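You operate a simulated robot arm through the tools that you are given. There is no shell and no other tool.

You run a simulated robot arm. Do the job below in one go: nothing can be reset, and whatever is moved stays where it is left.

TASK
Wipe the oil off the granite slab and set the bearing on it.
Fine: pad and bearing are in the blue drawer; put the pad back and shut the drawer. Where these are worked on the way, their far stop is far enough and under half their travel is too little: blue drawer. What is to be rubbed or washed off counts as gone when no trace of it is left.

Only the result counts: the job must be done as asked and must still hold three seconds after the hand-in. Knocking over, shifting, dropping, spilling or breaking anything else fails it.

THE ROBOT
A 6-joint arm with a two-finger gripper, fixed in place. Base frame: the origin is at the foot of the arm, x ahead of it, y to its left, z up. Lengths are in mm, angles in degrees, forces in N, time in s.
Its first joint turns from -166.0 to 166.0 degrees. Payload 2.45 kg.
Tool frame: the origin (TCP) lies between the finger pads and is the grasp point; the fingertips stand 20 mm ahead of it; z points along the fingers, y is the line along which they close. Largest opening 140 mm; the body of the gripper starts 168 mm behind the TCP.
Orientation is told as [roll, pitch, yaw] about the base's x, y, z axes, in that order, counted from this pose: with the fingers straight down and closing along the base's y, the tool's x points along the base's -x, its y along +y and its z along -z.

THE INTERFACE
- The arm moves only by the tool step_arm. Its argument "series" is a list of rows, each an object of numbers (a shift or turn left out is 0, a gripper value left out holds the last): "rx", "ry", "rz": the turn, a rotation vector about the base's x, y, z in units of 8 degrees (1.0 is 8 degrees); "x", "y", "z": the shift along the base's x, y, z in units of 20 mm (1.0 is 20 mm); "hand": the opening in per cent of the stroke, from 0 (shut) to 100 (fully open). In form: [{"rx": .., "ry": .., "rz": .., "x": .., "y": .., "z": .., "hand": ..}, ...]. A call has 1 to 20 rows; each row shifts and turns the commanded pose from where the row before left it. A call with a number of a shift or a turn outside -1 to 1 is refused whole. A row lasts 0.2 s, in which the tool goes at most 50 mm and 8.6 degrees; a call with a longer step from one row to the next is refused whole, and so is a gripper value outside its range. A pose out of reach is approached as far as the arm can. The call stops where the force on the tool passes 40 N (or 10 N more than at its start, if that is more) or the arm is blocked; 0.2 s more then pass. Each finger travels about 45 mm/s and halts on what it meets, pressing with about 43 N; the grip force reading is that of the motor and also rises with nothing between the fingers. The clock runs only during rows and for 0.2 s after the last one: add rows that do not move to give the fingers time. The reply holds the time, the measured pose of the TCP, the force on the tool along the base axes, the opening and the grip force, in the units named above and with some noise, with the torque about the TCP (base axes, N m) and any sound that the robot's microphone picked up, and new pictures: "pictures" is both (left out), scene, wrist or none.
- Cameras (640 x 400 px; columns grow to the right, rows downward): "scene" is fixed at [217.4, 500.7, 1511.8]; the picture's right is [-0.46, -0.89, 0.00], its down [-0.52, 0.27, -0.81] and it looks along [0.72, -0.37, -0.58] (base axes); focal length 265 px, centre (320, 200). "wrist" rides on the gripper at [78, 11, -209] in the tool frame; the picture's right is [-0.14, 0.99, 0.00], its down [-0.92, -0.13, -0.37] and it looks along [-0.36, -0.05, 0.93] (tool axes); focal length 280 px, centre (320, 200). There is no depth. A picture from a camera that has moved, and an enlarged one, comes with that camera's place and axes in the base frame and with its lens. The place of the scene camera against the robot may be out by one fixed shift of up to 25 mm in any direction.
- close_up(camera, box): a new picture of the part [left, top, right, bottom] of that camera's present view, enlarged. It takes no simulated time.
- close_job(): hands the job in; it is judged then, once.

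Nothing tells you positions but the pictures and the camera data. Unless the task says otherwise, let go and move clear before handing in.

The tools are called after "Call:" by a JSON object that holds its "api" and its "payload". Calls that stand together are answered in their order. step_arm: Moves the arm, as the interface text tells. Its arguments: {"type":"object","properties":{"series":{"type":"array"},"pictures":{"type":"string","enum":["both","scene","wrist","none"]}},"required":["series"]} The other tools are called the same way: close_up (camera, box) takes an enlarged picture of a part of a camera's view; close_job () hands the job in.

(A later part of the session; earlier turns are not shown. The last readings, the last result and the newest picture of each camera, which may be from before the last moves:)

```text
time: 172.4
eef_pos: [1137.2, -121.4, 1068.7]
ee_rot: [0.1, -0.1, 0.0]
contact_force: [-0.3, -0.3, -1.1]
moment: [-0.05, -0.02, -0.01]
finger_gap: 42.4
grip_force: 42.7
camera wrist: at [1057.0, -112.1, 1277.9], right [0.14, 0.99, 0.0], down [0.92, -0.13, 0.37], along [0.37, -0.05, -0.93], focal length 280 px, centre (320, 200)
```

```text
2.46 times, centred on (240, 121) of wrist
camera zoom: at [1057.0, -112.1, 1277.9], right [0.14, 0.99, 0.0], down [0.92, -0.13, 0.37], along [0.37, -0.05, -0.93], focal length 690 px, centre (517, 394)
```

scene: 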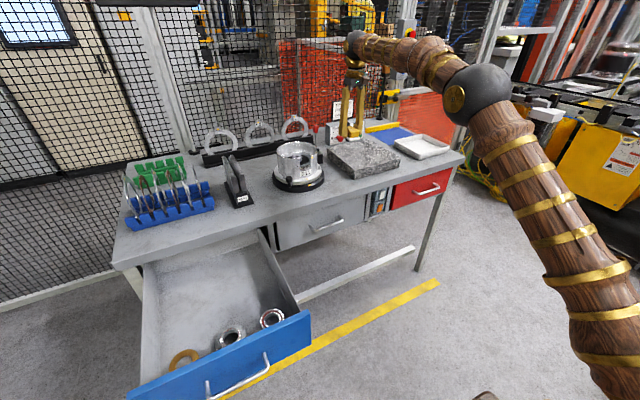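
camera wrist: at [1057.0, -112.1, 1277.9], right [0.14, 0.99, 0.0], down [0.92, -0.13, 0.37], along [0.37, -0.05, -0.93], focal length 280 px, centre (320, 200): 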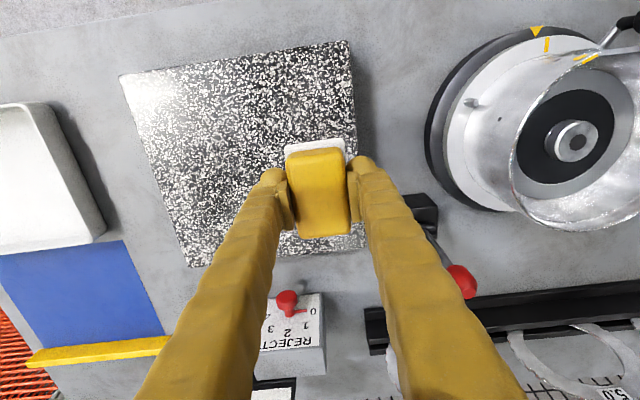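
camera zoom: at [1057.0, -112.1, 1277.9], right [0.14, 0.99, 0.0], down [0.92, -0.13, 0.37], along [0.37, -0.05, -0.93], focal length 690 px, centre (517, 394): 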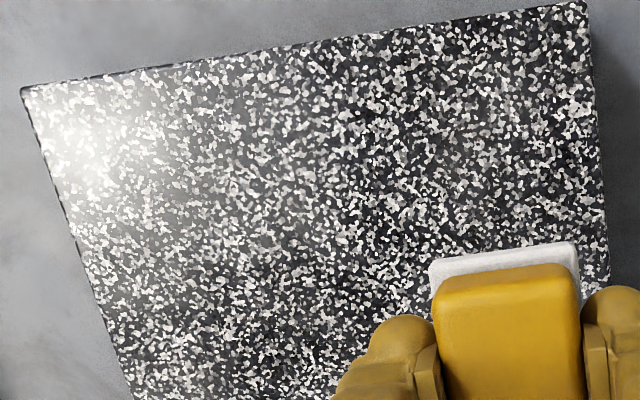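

The slab looks clean from both cameras. I'll check at higher magnification for any tint.

Call:
{"api": "close_up", "payload": {"camera": "scene", "box": [342, 138, 390, 168]}}

Call:
{"api": "close_up", "payload": {"camera": "wrist", "box": [180, 80, 300, 155]}}

```text
13.33 times, centred on (366, 153) of scene
camera zoom: at [217.4, 500.7, 1511.8], right [-0.46, -0.89, 0.0], down [-0.52, 0.27, -0.81], along [0.72, -0.37, -0.58], focal length 3529 px, centre (-293, 827)
```

zoom: 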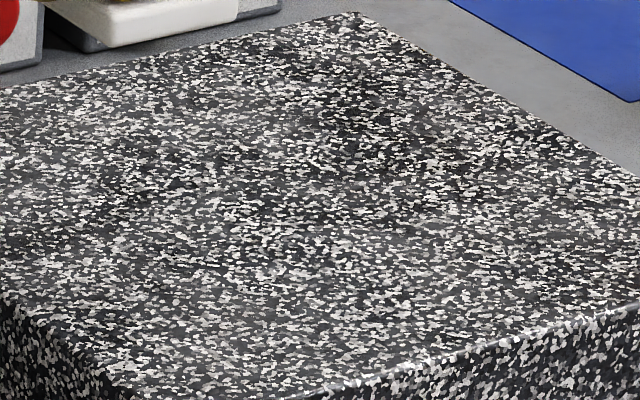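

```text
5.33 times, centred on (240, 118) of wrist
camera zoom: at [1057.0, -112.1, 1277.9], right [0.14, 0.99, 0.0], down [0.92, -0.13, 0.37], along [0.37, -0.05, -0.93], focal length 1495 px, centre (747, 640)
```

zoom: 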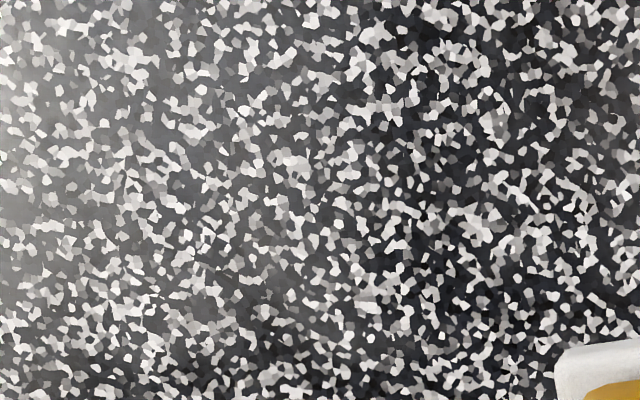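

There may be a slight tint near the low-y end of the sweep, so I'll look closer at that spot.

Call:
{"api": "close_up", "payload": {"camera": "wrist", "box": [140, 130, 260, 205]}}

Call:
{"api": "close_up", "payload": {"camera": "scene", "box": [364, 140, 388, 155]}}

Call:
{"api": "close_up", "payload": {"camera": "scene", "box": [340, 150, 364, 165]}}

```text
5.33 times, centred on (200, 168) of wrist
camera zoom: at [1057.0, -112.1, 1277.9], right [0.14, 0.99, 0.0], down [0.92, -0.13, 0.37], along [0.37, -0.05, -0.93], focal length 1495 px, centre (960, 373)
```

zoom: 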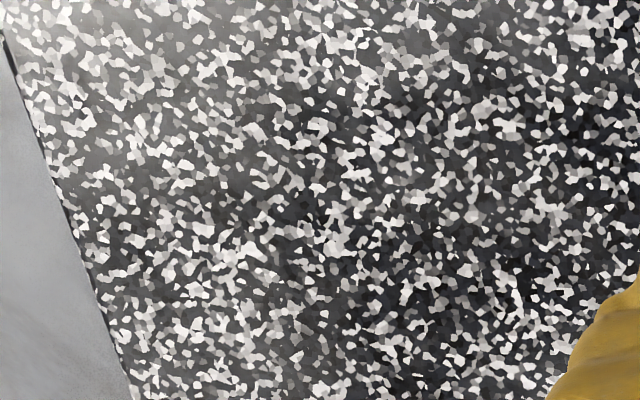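

```text
16.00 times, centred on (376, 148) of scene
camera zoom: at [217.4, 500.7, 1511.8], right [-0.46, -0.89, 0.0], down [-0.52, 0.27, -0.81], along [0.72, -0.37, -0.58], focal length 4235 px, centre (-576, 1040)
```

zoom: 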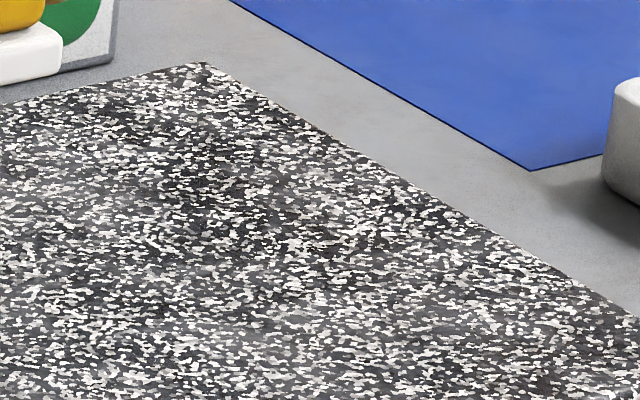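

```text
16.00 times, centred on (352, 158) of scene
camera zoom: at [217.4, 500.7, 1511.8], right [-0.46, -0.89, 0.0], down [-0.52, 0.27, -0.81], along [0.72, -0.37, -0.58], focal length 4235 px, centre (-192, 880)
```

zoom: 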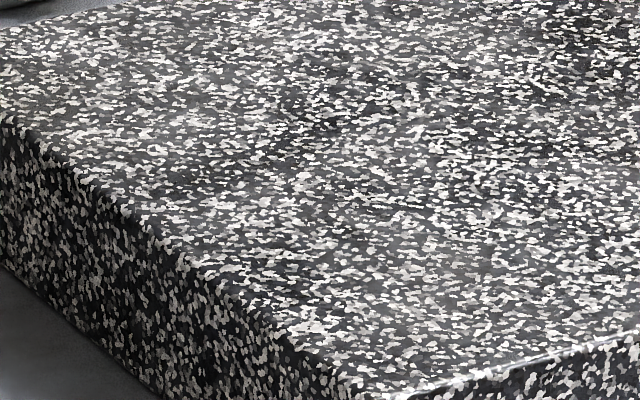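

The remaining tint looks like natural grain, but more passes are cheap insurance. I'll go back down and repeat the lanes, extending a little further at the low-y end.

Call:
{"api": "step_arm", "payload": {"series": [{"x": 0.4, "z": -1}, {"x": 0.4, "z": -1}, {"z": -1}, {"z": -1}, {"z": -0.3}, {"z": -0.1}, {"z": -0.05}, {"z": 0}], "pictures": "none"}}

```text
time: 174.2
eef_pos: [1150.8, -122.0, 979.4]
ee_rot: [0.1, -0.1, 0.0]
contact_force: [1.0, -0.5, 2.0]
moment: [-0.05, 0.03, 0.02]
finger_gap: 42.6
grip_force: 43.1
```

Call:
{"api": "step_arm", "payload": {"series": [{"z": -0.05}, {"y": -0.3}, {"y": -0.3}, {"y": -0.3}, {"y": -0.3}, {"y": -0.3}, {"y": -0.3}, {"y": -0.3}, {"y": -0.3}, {"y": -0.3}, {"y": -0.3}, {"y": -0.3}, {"y": -0.3}, {"y": -0.3}, {"y": 0}], "pictures": "none"}}

Call:
{"api": "step_arm", "payload": {"series": [{"y": -0.3}, {"y": -0.3}, {"y": -0.3}, {"y": -0.3}, {"y": -0.3}, {"y": -0.3}, {"y": -0.3}, {"y": -0.3}, {"y": -0.3}, {"y": -0.3}, {"y": -0.3}, {"y": -0.3}, {"y": -0.3}, {"y": -0.3}, {"y": -0.3}, {"y": 0}], "pictures": "none"}}

```text
time: 177.4
eef_pos: [1151.9, -199.4, 978.2]
ee_rot: [0.0, -0.1, 0.1]
contact_force: [0.8, 6.3, 18.7]
moment: [0.09, -0.03, 0.0]
finger_gap: 42.5
grip_force: 43.0
```

```text
time: 180.8
eef_pos: [1151.4, -291.0, 977.9]
ee_rot: [0.0, -0.2, 0.2]
contact_force: [0.3, 9.6, 34.0]
moment: [0.16, 0.18, 0.06]
finger_gap: 42.4
grip_force: 43.1
```

Call:
{"api": "step_arm", "payload": {"series": [{"z": 0.03}, {"x": -0.3}, {"x": -0.3}, {"x": -0.3}, {"x": -0.3}, {"x": -0.3}, {"x": -0.3}, {"y": 0.3}, {"y": 0.3}, {"y": 0.3}, {"y": 0.3}, {"y": 0.3}, {"y": 0.3}, {"y": 0.3}, {"y": 0.3}, {"y": 0.3}, {"y": 0.3}, {"y": 0.3}, {"y": 0.3}, {"y": 0}], "pictures": "none"}}

Call:
{"api": "step_arm", "payload": {"series": [{"y": 0.3}, {"y": 0.3}, {"y": 0.3}, {"y": 0.3}, {"y": 0.3}, {"y": 0.3}, {"y": 0.3}, {"y": 0.3}, {"y": 0.3}, {"y": 0.3}, {"y": 0.3}, {"y": 0.3}, {"y": 0.3}, {"y": 0.3}, {"y": 0.3}, {"y": 0}], "pictures": "none"}}

```text
time: 185.0
eef_pos: [1115.8, -217.1, 978.8]
ee_rot: [0.1, -0.1, 0.1]
contact_force: [-0.7, -2.4, 8.6]
moment: [-0.06, -0.05, 0.01]
finger_gap: 42.6
grip_force: 42.9
```

```text
time: 188.4
eef_pos: [1115.1, -127.0, 978.0]
ee_rot: [0.1, -0.1, 0.0]
contact_force: [0.2, 0.4, 1.9]
moment: [-0.03, 0.06, 0.01]
finger_gap: 42.7
grip_force: 42.7
```

Call:
{"api": "step_arm", "payload": {"series": [{"z": -0.04}, {"x": -0.3}, {"x": -0.3}, {"x": -0.3}, {"x": -0.3}, {"x": -0.3}, {"y": -0.3}, {"y": -0.3}, {"y": -0.3}, {"y": -0.3}, {"y": -0.3}, {"y": -0.3}, {"y": -0.3}, {"y": -0.3}, {"y": -0.3}, {"y": -0.3}, {"y": -0.3}, {"y": -0.3}, {"y": 0}], "pictures": "none"}}

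Call:
{"api": "step_arm", "payload": {"series": [{"y": -0.3}, {"y": -0.3}, {"y": -0.3}, {"y": -0.3}, {"y": -0.3}, {"y": -0.3}, {"y": -0.3}, {"y": -0.3}, {"y": -0.3}, {"y": -0.3}, {"y": -0.3}, {"y": -0.3}, {"y": -0.3}, {"y": -0.3}, {"y": -0.3}, {"y": 0}], "pictures": "none"}}

```text
time: 192.4
eef_pos: [1085.0, -201.0, 978.9]
ee_rot: [0.1, -0.1, 0.1]
contact_force: [0.6, 6.9, 30.6]
moment: [0.14, 0.14, 0.0]
finger_gap: 42.6
grip_force: 43.1
```

```text
time: 193.4
eef_pos: [1085.1, -224.0, 979.1]
ee_rot: [0.0, 0.0, 0.0]
contact_force: [-2.0, -1.8, 8.3]
moment: [-0.16, 0.04, 0.01]
finger_gap: 42.4
grip_force: 43.8
stopped in row 5: the force on the tool passed its limit at 42 N (the readings are from after the stop); the commanded pose is now the measured one
```

Call:
{"api": "step_arm", "payload": {"series": [{"y": -0.3}, {"y": -0.3}, {"y": -0.3}, {"y": -0.3}, {"y": -0.3}, {"y": -0.3}, {"y": -0.3}, {"y": -0.3}, {"y": -0.3}, {"y": -0.3}, {"y": 0}], "pictures": "none"}}

```text
time: 195.8
eef_pos: [1086.1, -284.1, 978.8]
ee_rot: [0.1, -0.1, 0.1]
contact_force: [-1.8, 5.3, 14.4]
moment: [0.0, -0.11, 0.05]
finger_gap: 42.6
grip_force: 43.1
```

Call:
{"api": "step_arm", "payload": {"series": [{"z": -0.015}, {"x": 0.35}, {"x": 0.35}, {"x": 0.35}, {"x": 0.35}, {"x": 0.35}, {"y": 0.3}, {"y": 0.3}, {"y": 0.3}, {"y": 0.3}, {"y": 0.3}, {"y": 0.3}, {"y": 0.3}, {"y": 0.3}, {"y": 0.3}, {"y": 0.3}, {"y": 0.3}, {"y": 0.3}, {"y": 0.3}, {"y": 0}], "pictures": "none"}}

Call:
{"api": "step_arm", "payload": {"series": [{"y": 0.3}, {"y": 0.3}, {"y": 0.3}, {"y": 0.3}, {"y": 0.3}, {"y": 0.3}, {"y": 0.3}, {"y": 0.3}, {"y": 0.3}, {"y": 0.3}, {"y": 0.3}, {"y": 0.3}, {"y": 0.3}, {"y": 0}], "pictures": "none"}}

```text
time: 200.0
eef_pos: [1119.9, -204.0, 978.8]
ee_rot: [0.2, -0.2, 0.2]
contact_force: [0.1, -8.5, 34.2]
moment: [-0.18, -0.02, -0.04]
finger_gap: 42.5
grip_force: 42.6
```

```text
time: 203.0
eef_pos: [1120.1, -128.2, 978.8]
ee_rot: [0.2, -0.1, 0.1]
contact_force: [0.7, -8.0, 30.8]
moment: [-0.2, -0.03, 0.01]
finger_gap: 42.4
grip_force: 42.4
```

The passes are done at good pressure. I'll lift off, pull back, and inspect with the scene camera.

Call:
{"api": "step_arm", "payload": {"series": [{"z": 0.5}, {"z": 1}, {"z": 1}, {"z": 1}, {"z": 1}, {"z": 1}, {"x": -1, "y": 0.3}, {"x": -1, "y": 0.3}, {"x": -1, "y": 0.3}, {"x": -1, "y": 0.3}, {"x": -1, "y": 0.3}, {"x": -1, "y": 0.3}, {"x": -1}, {"x": -1}, {"x": -1}, {"x": -1}, {"x": -1}, {"x": -1}, {"x": -1}, {"x": 0}], "pictures": "both"}}

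Call:
{"api": "close_up", "payload": {"camera": "scene", "box": [320, 130, 410, 186]}}

Call:
{"api": "close_up", "payload": {"camera": "scene", "box": [342, 138, 390, 168]}}

```text
time: 207.2
eef_pos: [859.8, -93.7, 1090.0]
ee_rot: [0.1, -0.1, 0.1]
contact_force: [-0.1, 0.2, -0.8]
moment: [0.01, -0.01, 0.01]
finger_gap: 42.6
grip_force: 42.4
camera wrist: at [780.6, -82.9, 1298.5], right [0.14, 0.99, 0.0], down [0.92, -0.13, 0.37], along [0.37, -0.05, -0.93], focal length 280 px, centre (320, 200)
```

scene: 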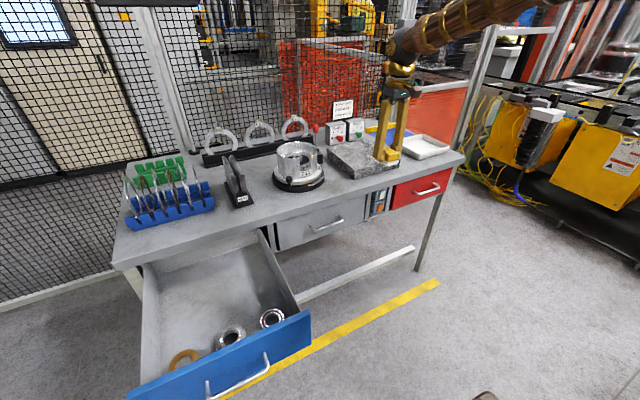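
wrist: 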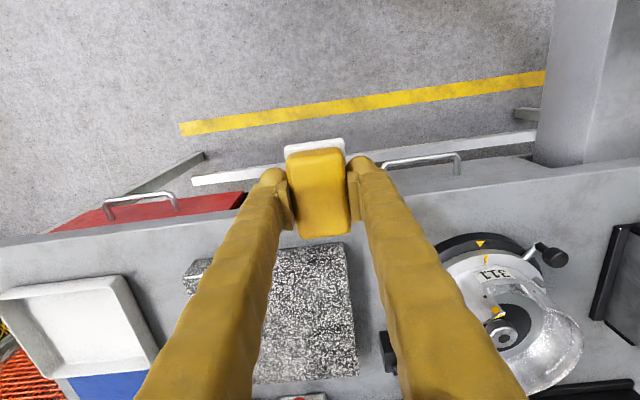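

```text
7.11 times, centred on (365, 158) of scene
camera zoom: at [217.4, 500.7, 1511.8], right [-0.46, -0.89, 0.0], down [-0.52, 0.27, -0.81], along [0.72, -0.37, -0.58], focal length 1882 px, centre (0, 499)
```

zoom: 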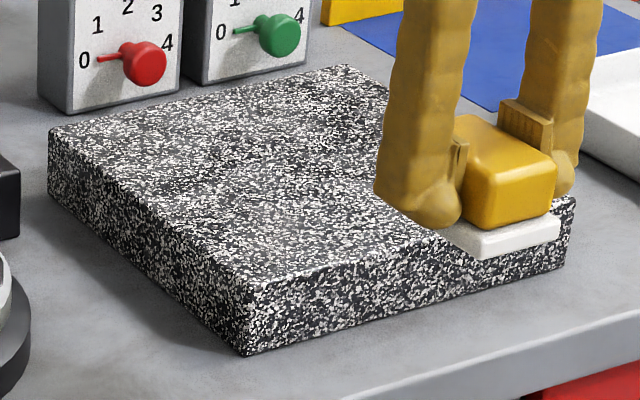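

```text
13.33 times, centred on (366, 153) of scene
camera zoom: at [217.4, 500.7, 1511.8], right [-0.46, -0.89, 0.0], down [-0.52, 0.27, -0.81], along [0.72, -0.37, -0.58], focal length 3529 px, centre (-293, 827)
```

zoom: 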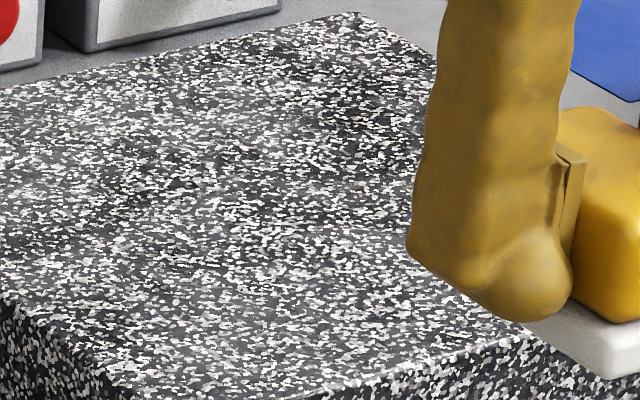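

The visible slab is clean. I'll take the pad back to its spot in the drawer.

Call:
{"api": "step_arm", "payload": {"series": [{"x": -0.4, "y": 1}, {"x": -0.4, "y": 1}, {"x": -0.4, "y": 1}, {"x": -0.4, "y": 1}, {"y": 1}, {"y": 1}, {"y": 1}, {"y": 1}, {"y": 1}, {"y": 1}, {"y": 1}, {"y": 1}, {"y": 1}, {"y": 1}, {"y": 1}, {"y": 1}, {"y": 1}, {"y": 1}, {"y": 1}, {"y": 1}], "pictures": "none"}}

Call:
{"api": "step_arm", "payload": {"series": [{"y": 1}, {"y": 1}, {"y": 1}, {"y": 1}, {"y": 1}, {"y": 1}, {"y": 1}, {"y": 0.7}, {"z": -1}, {"z": -1}, {"z": -1}, {"z": -1}, {"z": -1}, {"z": -1}, {"z": -1}, {"z": -1}, {"z": -1}, {"z": -1}, {"z": -1}, {"z": 0}], "pictures": "both"}}

```text
time: 211.4
eef_pos: [827.6, 307.0, 1088.8]
ee_rot: [0.2, -0.1, 0.1]
contact_force: [0.0, 0.4, -0.8]
moment: [0.01, -0.03, 0.02]
finger_gap: 42.4
grip_force: 42.9
```

```text
time: 215.6
eef_pos: [830.1, 461.1, 866.5]
ee_rot: [0.2, 0.0, 0.1]
contact_force: [1.0, 0.2, -1.4]
moment: [-0.01, 0.01, 0.01]
finger_gap: 42.5
grip_force: 42.9
camera wrist: at [749.9, 471.4, 1076.5], right [0.14, 0.99, 0.0], down [0.92, -0.13, 0.37], along [0.37, -0.05, -0.93], focal length 280 px, centre (320, 200)
```

scene: 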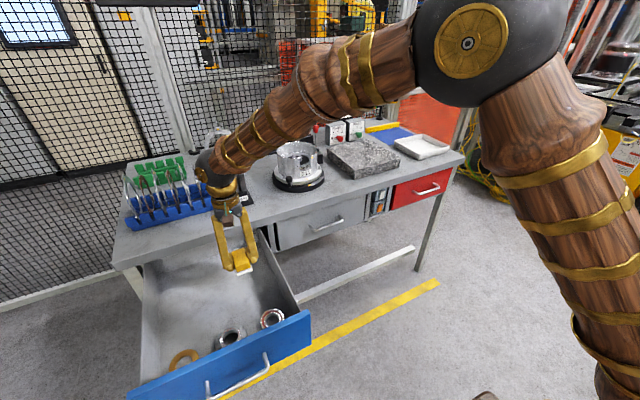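
wrist: 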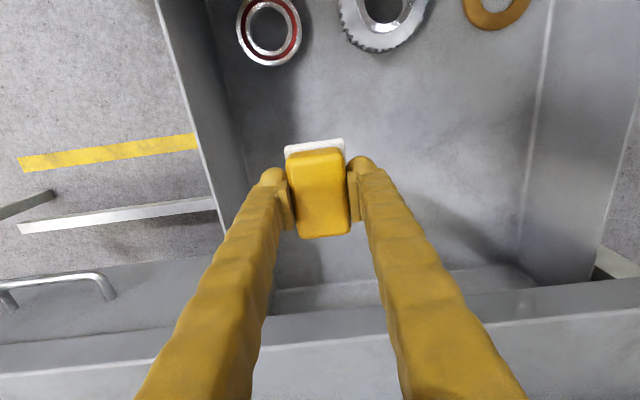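

The pad is over the drawer and the slab is unobstructed in the scene view, so I'll check the whole slab before letting go of the pad.

Call:
{"api": "close_up", "payload": {"camera": "scene", "box": [320, 130, 410, 186]}}

Call:
{"api": "close_up", "payload": {"camera": "scene", "box": [342, 138, 390, 168]}}

```text
7.11 times, centred on (365, 158) of scene
camera zoom: at [217.4, 500.7, 1511.8], right [-0.46, -0.89, 0.0], down [-0.52, 0.27, -0.81], along [0.72, -0.37, -0.58], focal length 1882 px, centre (0, 499)
```

zoom: 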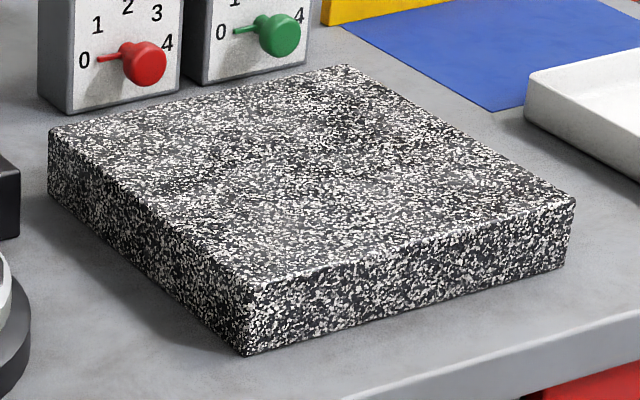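

```text
13.33 times, centred on (366, 153) of scene
camera zoom: at [217.4, 500.7, 1511.8], right [-0.46, -0.89, 0.0], down [-0.52, 0.27, -0.81], along [0.72, -0.37, -0.58], focal length 3529 px, centre (-293, 827)
```

zoom: 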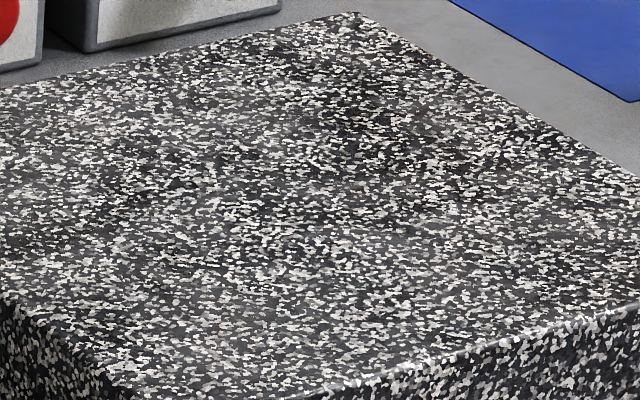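

The tint seen earlier is gone and the slab looks uniformly clean. I'll lower the pad to the drawer floor and release it.

Call:
{"api": "step_arm", "payload": {"series": [{"x": -0.2, "z": -1}, {"x": -0.1, "z": -1}, {"z": -1}, {"z": -1}, {"z": -1}, {"z": -0.8}, {"z": -0.3}, {"z": 0}], "pictures": "none"}}

```text
time: 217.4
eef_pos: [822.7, 463.1, 746.6]
ee_rot: [0.1, 0.0, 0.1]
contact_force: [-0.6, 0.6, -0.8]
moment: [-0.02, 0.01, 0.0]
finger_gap: 42.2
grip_force: 42.8
```

Call:
{"api": "step_arm", "payload": {"series": [{"z": -0.15}, {"z": -0.15}, {"z": -0.1}, {"z": -0.05}, {"z": 0}], "pictures": "none"}}

```text
time: 218.6
eef_pos: [822.2, 462.7, 736.9]
ee_rot: [-0.1, 0.0, 0.0]
contact_force: [-0.3, 0.2, -0.3]
moment: [0.02, 0.02, 0.02]
finger_gap: 42.5
grip_force: 42.8
```

Call:
{"api": "step_arm", "payload": {"series": [{"z": -0.06}, {"z": -0.06}, {"z": 0}], "pictures": "none"}}

```text
time: 219.4
eef_pos: [823.3, 462.4, 736.3]
ee_rot: [0.1, -0.2, 0.1]
contact_force: [-0.5, -3.3, 11.3]
moment: [-0.18, 0.24, 0.03]
finger_gap: 42.6
grip_force: 42.8
```

The pad rests on the drawer floor (11 N). I'll open and rise straight up.

Call:
{"api": "step_arm", "payload": {"series": [{"hand": 65}, {"hand": 65}, {"hand": 65}, {"hand": 65}, {"hand": 65}, {"z": 0.3}, {"z": 0.7}, {"z": 1}, {"z": 1}, {"z": 1}, {"z": 0}], "pictures": "both"}}

```text
time: 221.8
eef_pos: [822.4, 461.5, 814.5]
ee_rot: [0.1, -0.1, 0.1]
contact_force: [0.4, 0.1, -0.2]
moment: [0.0, 0.03, -0.02]
finger_gap: 91.0
grip_force: 0.0
camera wrist: at [742.3, 471.6, 1024.3], right [0.14, 0.99, 0.0], down [0.92, -0.13, 0.37], along [0.37, -0.05, -0.93], focal length 280 px, centre (320, 200)
```

scene: 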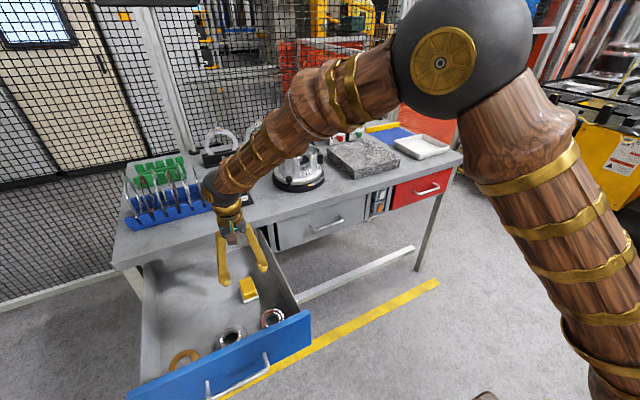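
wrist: 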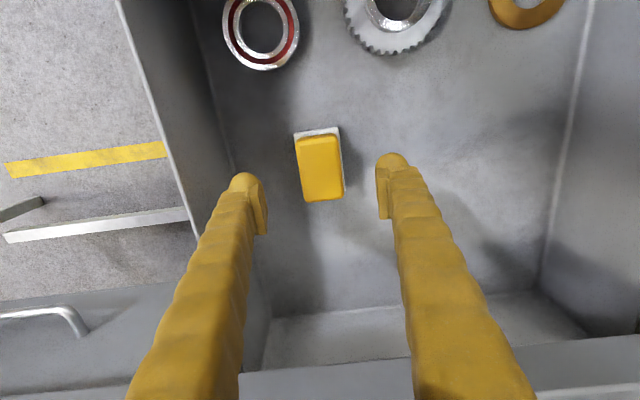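

The pad is back where it was. Next I'll rise, move over the bearing, and yaw 90° so the fingers close along x, away from the drawer side wall.

Call:
{"api": "step_arm", "payload": {"series": [{"z": 1}, {"z": 1}, {"z": 1}, {"z": 1}, {"z": 1}, {"rz": 0.9375, "x": -0.59, "y": -0.147}, {"rz": 0.9375, "x": -0.59, "y": -0.147}, {"rz": 0.9375, "x": -0.59, "y": -0.147}, {"rz": 0.9375, "x": -0.59, "y": -0.147}, {"rz": 0.9375, "x": -0.59, "y": -0.147}, {"rz": 0.9375, "x": -0.59, "y": -0.147}, {"rz": 0.9375, "x": -0.59, "y": -0.147}, {"rz": 0.9375, "x": -0.59, "y": -0.147}, {"rz": 0.9375, "x": -0.59, "y": -0.147}, {"rz": 0.9375, "x": -0.59, "y": -0.147}, {"rz": 0.9375, "x": -0.59, "y": -0.147}, {"rz": 0.9375, "x": -0.59, "y": -0.147}, {"x": 0, "hand": 85}, {"x": 0}], "pictures": "both"}}

```text
time: 225.8
eef_pos: [681.6, 428.4, 915.1]
ee_rot: [0.1, 0.0, 90.1]
contact_force: [0.1, 0.4, 0.7]
moment: [-0.01, 0.01, 0.01]
finger_gap: 119.1
grip_force: 0.2
camera wrist: at [669.6, 348.5, 1123.7], right [-0.99, 0.14, 0.0], down [0.13, 0.92, 0.37], along [0.05, 0.37, -0.93], focal length 280 px, centre (320, 200)
```

scene: 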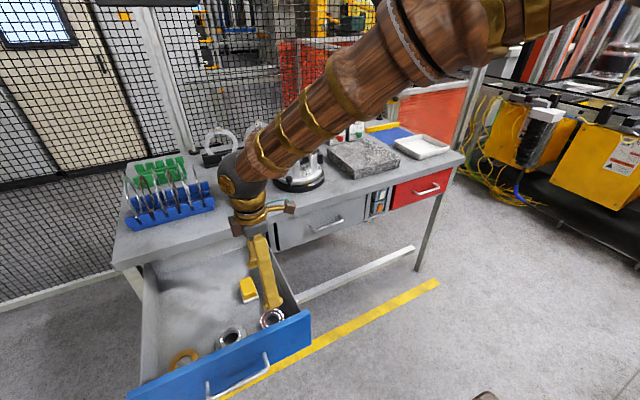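
wrist: 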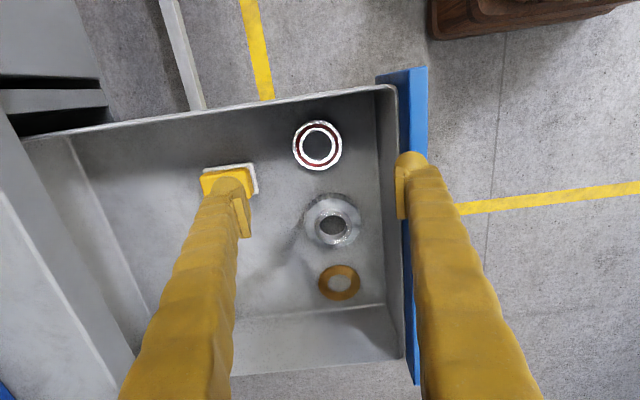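

The bearing centre is near (683, 423). I'll narrow the opening a bit to clear the front panel, descend partway, and re-check.

Call:
{"api": "step_arm", "payload": {"series": [{"hand": 68}, {"hand": 68}, {"hand": 68}, {"z": -1, "y": -0.2, "x": 0.05}, {"z": -1}, {"z": -1}, {"z": -1}, {"z": -1}, {"z": -1}, {"z": 0}], "pictures": "both"}}

Call:
{"api": "close_up", "payload": {"camera": "wrist", "box": [220, 60, 420, 185]}}

```text
time: 228.0
eef_pos: [681.2, 422.7, 794.3]
ee_rot: [0.0, -0.1, 90.1]
contact_force: [-0.9, 0.1, 0.5]
moment: [0.01, 0.01, 0.0]
finger_gap: 95.3
grip_force: 0.0
camera wrist: at [670.3, 343.0, 1003.5], right [-0.99, 0.14, 0.0], down [0.13, 0.92, 0.37], along [0.05, 0.37, -0.93], focal length 280 px, centre (320, 200)
```

scene: 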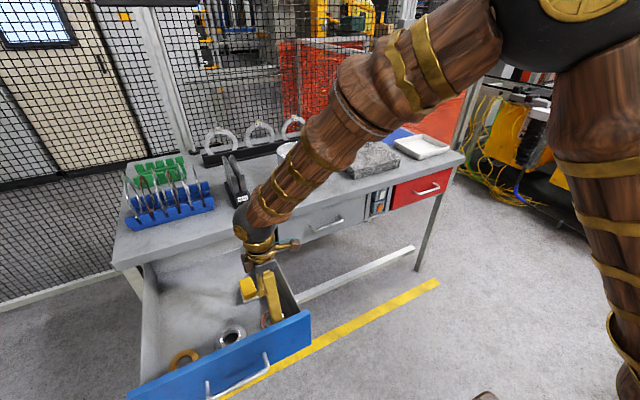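
wrist: 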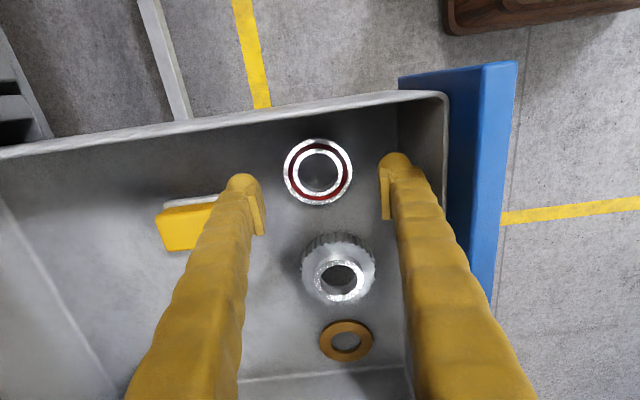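

```text
3.20 times, centred on (320, 122) of wrist
camera zoom: at [670.3, 343.0, 1003.5], right [-0.99, 0.14, 0.0], down [0.13, 0.92, 0.37], along [0.05, 0.37, -0.93], focal length 897 px, centre (320, 448)
```

zoom: 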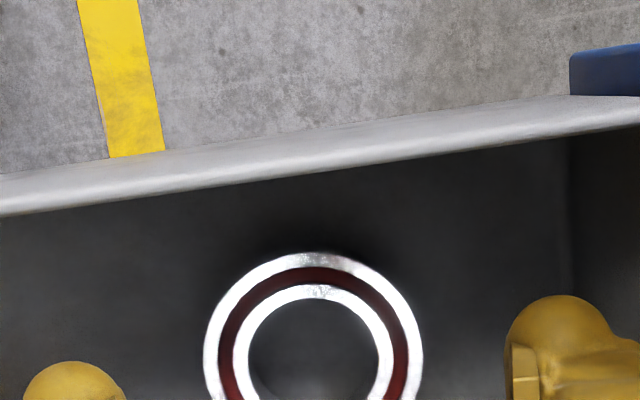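

The bearing is about 72 mm across, centred near (684, 424), with its top around z≈715. I'll centre on it and lower until the fingertips are just above the drawer floor.

Call:
{"api": "step_arm", "payload": {"series": [{"x": 0.15, "y": 0.06, "z": -0.8}, {"z": -0.8}, {"z": -0.8}, {"z": -0.6}, {"z": -0.2}, {"z": 0}], "pictures": "wrist"}}

```text
time: 229.4
eef_pos: [686.5, 425.1, 731.0]
ee_rot: [0.2, 0.0, 90.1]
contact_force: [0.5, 0.5, 0.0]
moment: [0.01, 0.01, -0.06]
finger_gap: 95.3
grip_force: 0.1
camera wrist: at [674.6, 345.2, 939.2], right [-0.99, 0.14, 0.0], down [0.13, 0.92, 0.37], along [0.05, 0.37, -0.93], focal length 280 px, centre (320, 200)
```

wrist: 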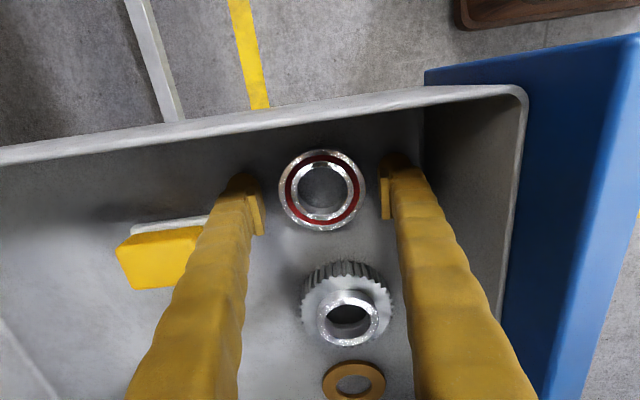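

Call:
{"api": "step_arm", "payload": {"series": [{"z": -0.1}, {"z": -0.1}, {"z": -0.05}, {"z": 0}], "pictures": "none"}}

```text
time: 230.4
eef_pos: [684.4, 425.5, 725.3]
ee_rot: [0.1, -0.1, 90.2]
contact_force: [0.4, -0.2, -0.1]
moment: [-0.01, -0.02, 0.0]
finger_gap: 95.0
grip_force: 0.0
```

No floor contact. I'll close on the bearing.

Call:
{"api": "step_arm", "payload": {"series": [{"hand": 45}, {"hand": 45}, {"hand": 45}, {"hand": 45}, {"hand": 45}], "pictures": "wrist"}}

```text
time: 231.6
eef_pos: [685.8, 425.5, 725.1]
ee_rot: [0.1, -0.1, 90.2]
contact_force: [-0.5, -0.4, 1.8]
moment: [-0.05, 0.04, -0.05]
finger_gap: 70.6
grip_force: 43.2
camera wrist: at [673.3, 345.7, 934.5], right [-0.99, 0.14, 0.0], down [0.13, 0.92, 0.37], along [0.05, 0.37, -0.93], focal length 280 px, centre (320, 200)
```

wrist: 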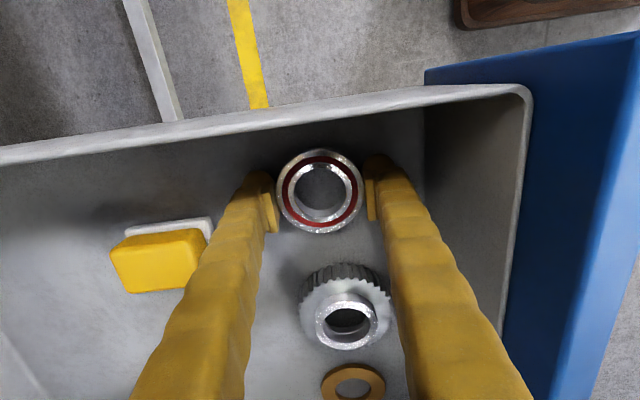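

The bearing is gripped (70.6 mm, 43 N). I'll lift slowly.

Call:
{"api": "step_arm", "payload": {"series": [{"z": 0.1}, {"z": 0.2}, {"z": 0.4}, {"z": 0.6}, {"z": 0.8}, {"z": 0.8}, {"z": 0.8}, {"z": 0.8}, {"z": 0.8}, {"z": 0.8}, {"z": 0.8}, {"z": 0}], "pictures": "wrist"}}

```text
time: 234.2
eef_pos: [686.3, 424.6, 862.3]
ee_rot: [0.1, -0.1, 90.1]
contact_force: [0.0, 0.3, -2.6]
moment: [0.01, 0.0, 0.01]
finger_gap: 70.4
grip_force: 43.3
camera wrist: at [673.9, 345.4, 1072.0], right [-0.99, 0.14, 0.0], down [0.13, 0.92, 0.37], along [0.05, 0.37, -0.93], focal length 280 px, centre (320, 200)
```

wrist: 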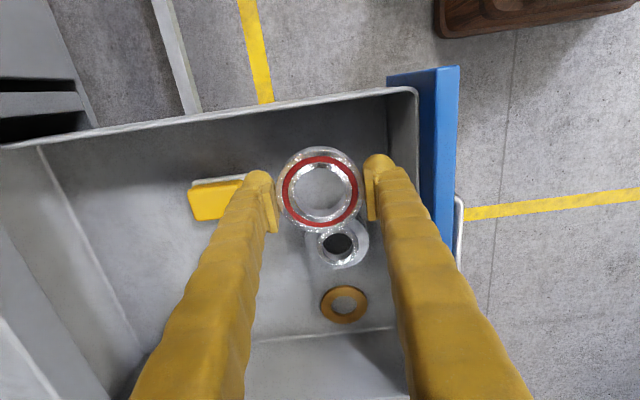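

The bearing is held firmly. I'll lift to travel height while turning the yaw back, then travel to the slab along the front of the bench.

Call:
{"api": "step_arm", "payload": {"series": [{"z": 0.9}, {"z": 0.9}, {"z": 1, "rz": -0.9375}, {"z": 1, "rz": -0.9375}, {"z": 1, "rz": -0.9375}, {"z": 1, "rz": -0.9375}, {"z": 1, "rz": -0.9375}, {"z": 1, "rz": -0.9375}, {"z": 1, "rz": -0.9375}, {"z": 1, "rz": -0.9375}, {"z": 1, "rz": -0.9375}, {"z": 0.5, "rz": -0.9375}, {"rz": -0.9375}, {"rz": -0.9375}, {"x": 0.8, "y": -0.6}, {"x": 0.8, "y": -0.6}, {"x": 0.8, "y": -0.6}, {"x": 0.8, "y": -0.6}, {"x": 0.8, "y": -0.6}, {"x": 0}], "pictures": "none"}}

Call:
{"api": "step_arm", "payload": {"series": [{"x": 0.3, "y": -1}, {"x": 0.3, "y": -1}, {"x": 0.3, "y": -1}, {"x": 0.3, "y": -1}, {"y": -1}, {"y": -1}, {"y": -1}, {"y": -1}, {"y": -1}, {"y": -1}, {"y": -1}, {"y": -1}, {"y": -1}, {"y": -1}, {"y": -1}, {"y": -1}, {"y": -1}, {"y": -1}, {"y": -1}, {"y": -1}], "pictures": "none"}}

```text
time: 238.4
eef_pos: [764.7, 364.7, 1089.9]
ee_rot: [0.1, -0.1, 0.1]
contact_force: [0.4, -0.5, -2.8]
moment: [-0.01, -0.02, 0.01]
finger_gap: 70.4
grip_force: 43.1
```

```text
time: 242.6
eef_pos: [788.5, -35.5, 1088.8]
ee_rot: [0.1, 0.0, 0.1]
contact_force: [0.4, -0.1, -3.8]
moment: [0.01, -0.01, -0.02]
finger_gap: 70.6
grip_force: 42.7
```

Call:
{"api": "step_arm", "payload": {"series": [{"y": -1}, {"y": -1}, {"y": -1}, {"y": -1}, {"y": -1}, {"y": -1}, {"y": -1}, {"y": -1}, {"y": -0.25}, {"x": 1}, {"x": 1}, {"x": 1}, {"x": 1}, {"x": 0}], "pictures": "both"}}

Call:
{"api": "close_up", "payload": {"camera": "scene", "box": [320, 130, 410, 186]}}

```text
time: 245.6
eef_pos: [868.5, -200.7, 1089.1]
ee_rot: [0.1, -0.1, 0.1]
contact_force: [0.5, -0.4, -2.2]
moment: [0.03, -0.06, -0.03]
finger_gap: 70.5
grip_force: 43.2
camera wrist: at [789.5, -190.8, 1298.0], right [0.14, 0.99, 0.0], down [0.92, -0.13, 0.37], along [0.37, -0.05, -0.93], focal length 280 px, centre (320, 200)
```

scene: 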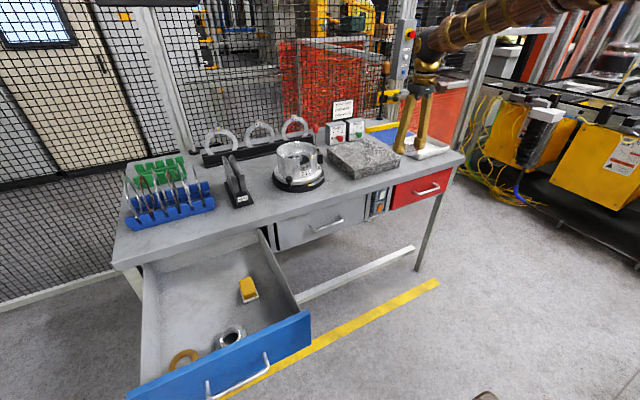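
wrist: 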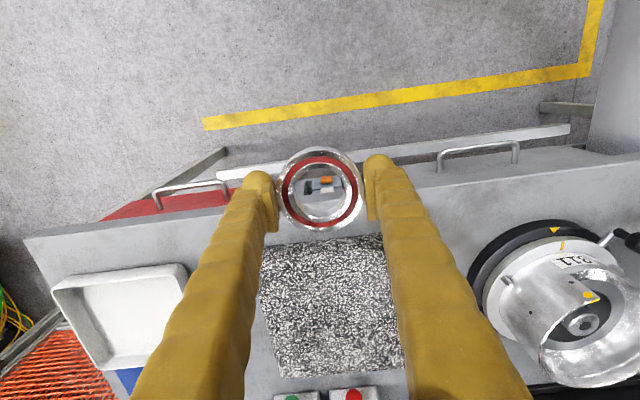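

```text
7.11 times, centred on (365, 158) of scene
camera zoom: at [217.4, 500.7, 1511.8], right [-0.46, -0.89, 0.0], down [-0.52, 0.27, -0.81], along [0.72, -0.37, -0.58], focal length 1882 px, centre (0, 499)
```

zoom: 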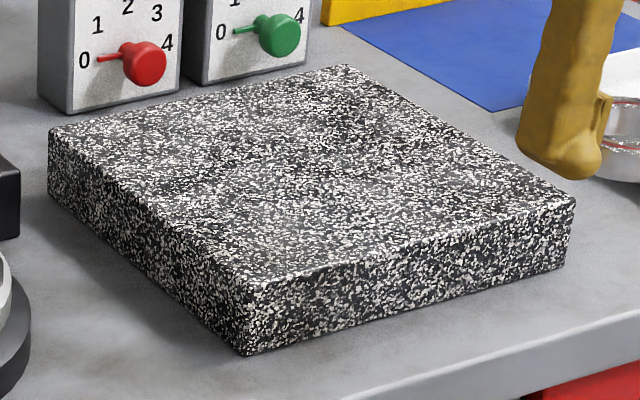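

Call:
{"api": "close_up", "payload": {"camera": "wrist", "box": [250, 230, 410, 330]}}

Call:
{"api": "close_up", "payload": {"camera": "wrist", "box": [250, 290, 410, 390]}}

```text
4.00 times, centred on (330, 280) of wrist
camera zoom: at [789.5, -190.8, 1298.0], right [0.14, 0.99, 0.0], down [0.92, -0.13, 0.37], along [0.37, -0.05, -0.93], focal length 1122 px, centre (280, -120)
```

zoom: 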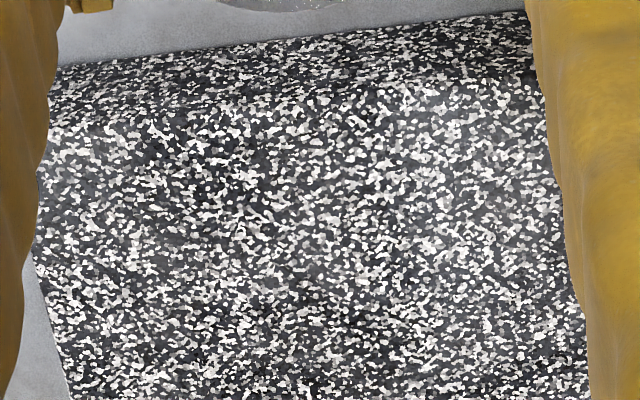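

```text
4.00 times, centred on (330, 340) of wrist
camera zoom: at [789.5, -190.8, 1298.0], right [0.14, 0.99, 0.0], down [0.92, -0.13, 0.37], along [0.37, -0.05, -0.93], focal length 1122 px, centre (280, -360)
```

zoom: 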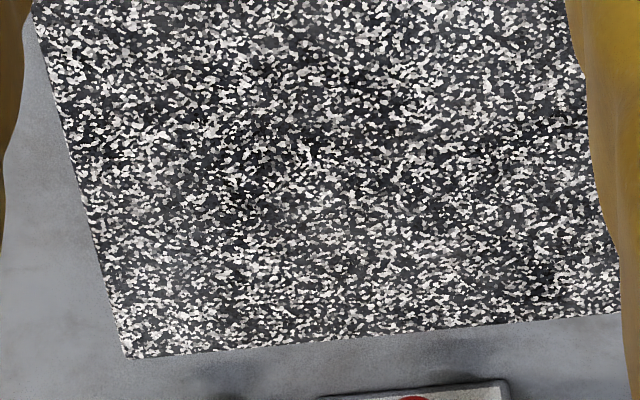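

I see a faint tint near (1133, -132), by the oil's former right tip. I'll enlarge it.

Call:
{"api": "close_up", "payload": {"camera": "wrist", "box": [366, 295, 406, 320]}}

Call:
{"api": "close_up", "payload": {"camera": "wrist", "box": [290, 295, 330, 320]}}

Call:
{"api": "close_up", "payload": {"camera": "scene", "box": [340, 140, 372, 160]}}

```text
16.00 times, centred on (386, 308) of wrist
camera zoom: at [789.5, -190.8, 1298.0], right [0.14, 0.99, 0.0], down [0.92, -0.13, 0.37], along [0.37, -0.05, -0.93], focal length 4486 px, centre (-736, -1520)
```

zoom: 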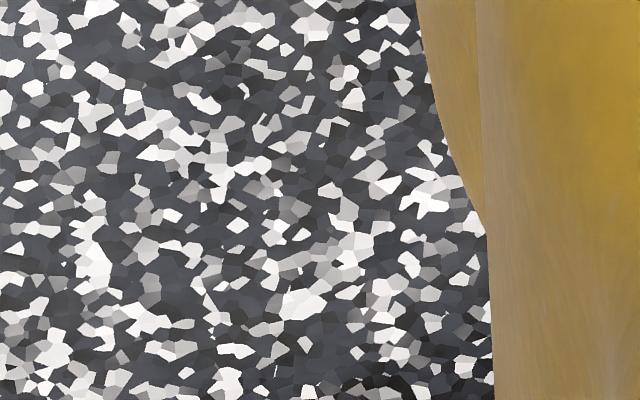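

```text
16.00 times, centred on (310, 308) of wrist
camera zoom: at [789.5, -190.8, 1298.0], right [0.14, 0.99, 0.0], down [0.92, -0.13, 0.37], along [0.37, -0.05, -0.93], focal length 4486 px, centre (480, -1520)
```

zoom: 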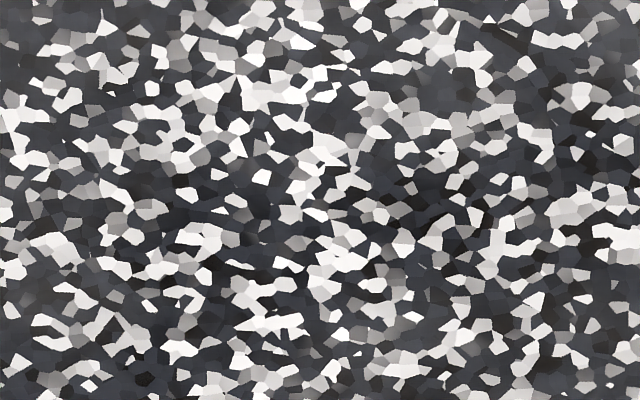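

```text
16.00 times, centred on (356, 150) of scene
camera zoom: at [217.4, 500.7, 1511.8], right [-0.46, -0.89, 0.0], down [-0.52, 0.27, -0.81], along [0.72, -0.37, -0.58], focal length 4235 px, centre (-256, 1000)
```

zoom: 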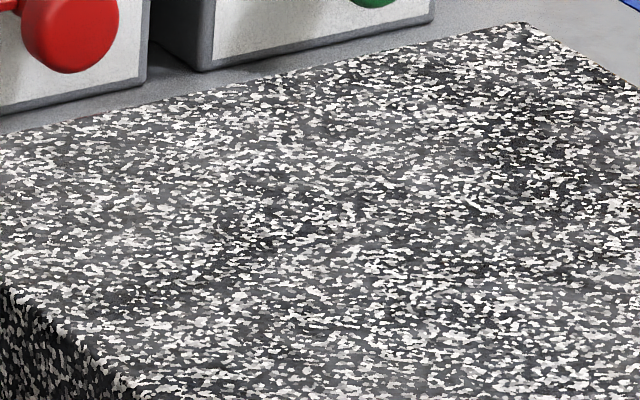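

The grain is neutral everywhere, so the slab is clean. Now I'll carry the bearing over the slab and lower it.

Call:
{"api": "step_arm", "payload": {"series": [{"x": 1}, {"x": 1}, {"x": 1}, {"x": 1}, {"x": 1}, {"x": 1}, {"x": 1}, {"x": 1}, {"x": 1}, {"x": 1}, {"x": 1}, {"x": 1}, {"x": 0.4}, {"z": -1}, {"z": -1}, {"z": -1}, {"z": -1}, {"z": -0.5}, {"x": 0}], "pictures": "wrist"}}

```text
time: 249.6
eef_pos: [1115.0, -200.9, 999.8]
ee_rot: [0.1, 0.0, 0.2]
contact_force: [-0.1, -0.7, -2.6]
moment: [0.0, -0.01, 0.0]
finger_gap: 70.7
grip_force: 43.0
camera wrist: at [1036.8, -192.5, 1209.0], right [0.14, 0.99, 0.0], down [0.92, -0.13, 0.37], along [0.37, -0.05, -0.93], focal length 280 px, centre (320, 200)
```

wrist: 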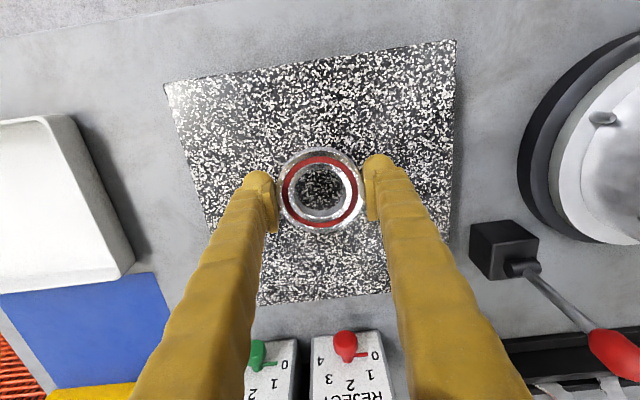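

Call:
{"api": "step_arm", "payload": {"series": [{"z": -0.5}, {"z": -0.4}, {"z": -0.3}, {"z": -0.1}, {"z": 0}], "pictures": "none"}}

Call:
{"api": "step_arm", "payload": {"series": [{"z": -0.06}, {"z": -0.06}, {"z": 0}], "pictures": "none"}}

```text
time: 250.8
eef_pos: [1117.2, -200.0, 972.8]
ee_rot: [0.1, -0.1, 0.1]
contact_force: [-0.2, -0.3, -2.4]
moment: [0.0, -0.02, 0.01]
finger_gap: 70.5
grip_force: 43.0
```

```text
time: 251.6
eef_pos: [1116.8, -201.1, 971.8]
ee_rot: [0.1, -0.1, 0.2]
contact_force: [-0.8, -0.2, -2.6]
moment: [0.01, 0.01, -0.02]
finger_gap: 70.6
grip_force: 42.7
```

Call:
{"api": "step_arm", "payload": {"series": [{"z": -0.05}, {"z": -0.05}, {"z": 0}], "pictures": "none"}}

```text
time: 252.4
eef_pos: [1117.9, -200.1, 969.6]
ee_rot: [0.1, -0.3, 0.1]
contact_force: [-3.1, 0.7, 7.6]
moment: [-0.07, 0.31, -0.09]
finger_gap: 70.3
grip_force: 43.2
```

The bearing is touching the slab (about 10 N of contact). I'll release and rise straight up.

Call:
{"api": "step_arm", "payload": {"series": [{"hand": 55}, {"hand": 60}, {"hand": 65}, {"hand": 70}, {"hand": 70}, {"z": 0.3}, {"z": 0.5}, {"z": 0.8}, {"z": 1}, {"z": 1}, {"z": 1}, {"z": 0}], "pictures": "both"}}

```text
time: 255.0
eef_pos: [1115.9, -202.2, 1061.4]
ee_rot: [0.1, -0.1, 0.0]
contact_force: [-0.3, 0.4, 0.8]
moment: [0.02, 0.02, 0.0]
finger_gap: 98.0
grip_force: 0.1
camera wrist: at [1036.6, -191.2, 1270.3], right [0.14, 0.99, 0.0], down [0.92, -0.13, 0.37], along [0.37, -0.05, -0.93], focal length 280 px, centre (320, 200)
```

scene: 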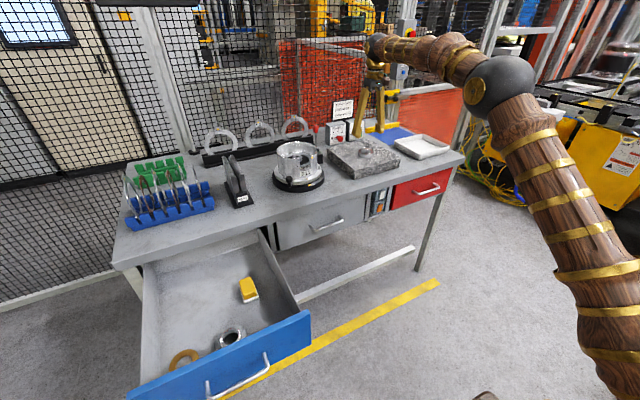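
wrist: 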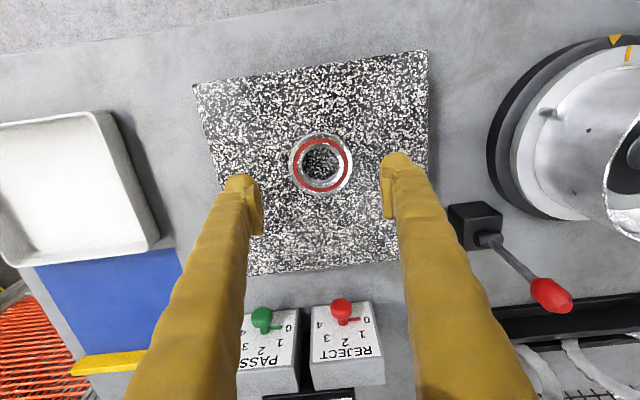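

Call:
{"api": "close_up", "payload": {"camera": "wrist", "box": [180, 40, 440, 202]}}

Call:
{"api": "close_up", "payload": {"camera": "scene", "box": [310, 120, 420, 189]}}

```text
2.46 times, centred on (310, 121) of wrist
camera zoom: at [1036.6, -191.2, 1270.3], right [0.14, 0.99, 0.0], down [0.92, -0.13, 0.37], along [0.37, -0.05, -0.93], focal length 690 px, centre (345, 394)
```

zoom: 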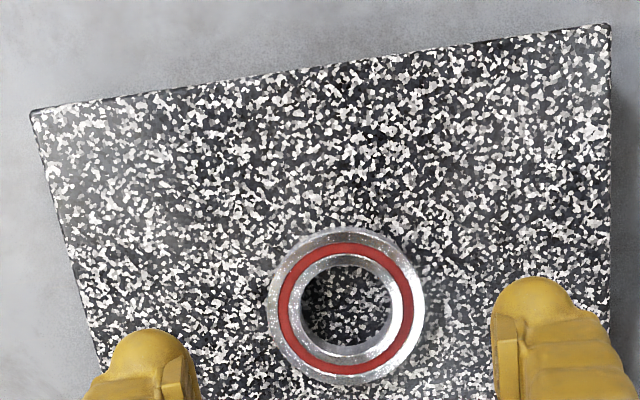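

```text
5.80 times, centred on (365, 154) of scene
camera zoom: at [217.4, 500.7, 1511.8], right [-0.46, -0.89, 0.0], down [-0.52, 0.27, -0.81], along [0.72, -0.37, -0.58], focal length 1534 px, centre (59, 464)
```

zoom: 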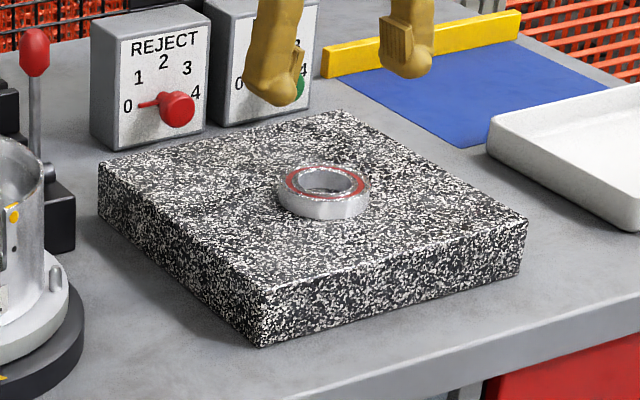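

The bearing sits flat on a clean slab. Next is closing the drawer: I'll retreat, go back to the drawer side, and prepare to push its front with closed, horizontal fingers.

Call:
{"api": "step_arm", "payload": {"series": [{"z": 1}, {"z": 0.7}, {"x": -1}, {"x": -1}, {"x": -1}, {"x": -1}, {"x": -1}, {"x": -1}, {"x": -1}, {"x": -1}, {"x": -1}, {"x": -1}, {"x": -1}, {"x": -1}, {"x": -1}, {"x": -0.5, "y": 1}, {"x": -0.5, "y": 1}, {"x": -0.5, "y": 1}, {"x": -0.5, "y": 1}, {"x": -0.5, "y": 1}], "pictures": "none"}}

Call:
{"api": "step_arm", "payload": {"series": [{"y": 1}, {"y": 1}, {"y": 1}, {"y": 1}, {"y": 1}, {"y": 1}, {"y": 1}, {"y": 1}, {"y": 1}, {"y": 1}, {"y": 1}, {"y": 1}, {"y": 1}, {"y": 1}, {"y": 1}, {"y": 1}, {"y": 1}, {"y": 1}, {"y": 1}, {"y": 1}], "pictures": "none"}}

Call:
{"api": "step_arm", "payload": {"series": [{"y": 1}, {"y": 1}, {"y": 1}, {"y": 1}, {"y": 1}, {"y": 1}, {"y": 1}, {"y": 1}, {"y": 1}, {"y": 1}, {"y": 1}, {"y": 1}, {"y": 1}, {"x": -0.8}, {"x": -0.8}, {"x": -0.8}, {"x": -0.8}, {"x": -0.8}, {"x": -0.8}, {"x": 0}], "pictures": "both"}}

```text
time: 259.2
eef_pos: [806.8, -101.5, 1093.1]
ee_rot: [0.1, -0.2, 0.0]
contact_force: [0.7, -1.1, 0.7]
moment: [0.0, 0.03, 0.03]
finger_gap: 97.9
grip_force: 0.2
```

```text
time: 263.4
eef_pos: [806.6, 299.4, 1095.8]
ee_rot: [0.0, 0.0, 0.0]
contact_force: [0.5, -1.1, 0.5]
moment: [0.03, -0.02, -0.02]
finger_gap: 98.0
grip_force: 0.1
```

```text
time: 267.6
eef_pos: [710.9, 559.5, 1093.1]
ee_rot: [0.1, -0.1, 0.1]
contact_force: [-1.1, -0.4, 0.0]
moment: [-0.04, 0.01, 0.02]
finger_gap: 98.0
grip_force: 0.0
camera wrist: at [631.4, 569.2, 1303.6], right [0.14, 0.99, 0.0], down [0.92, -0.13, 0.37], along [0.37, -0.05, -0.93], focal length 280 px, centre (320, 200)
```

scene: 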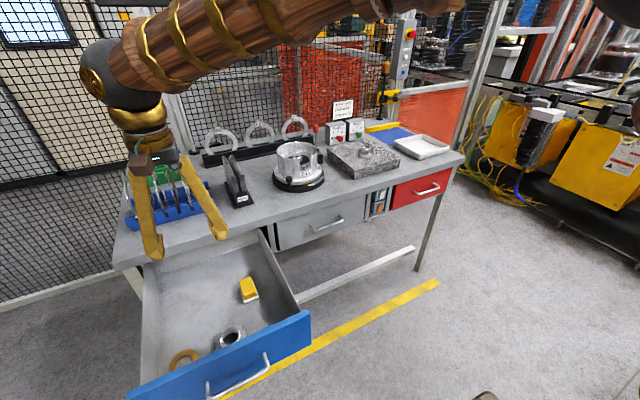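
wrist: 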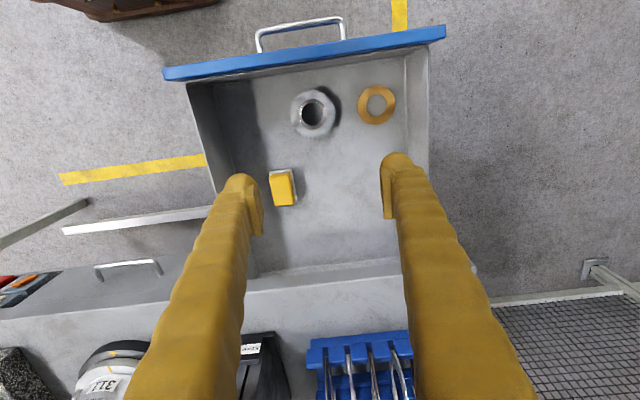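

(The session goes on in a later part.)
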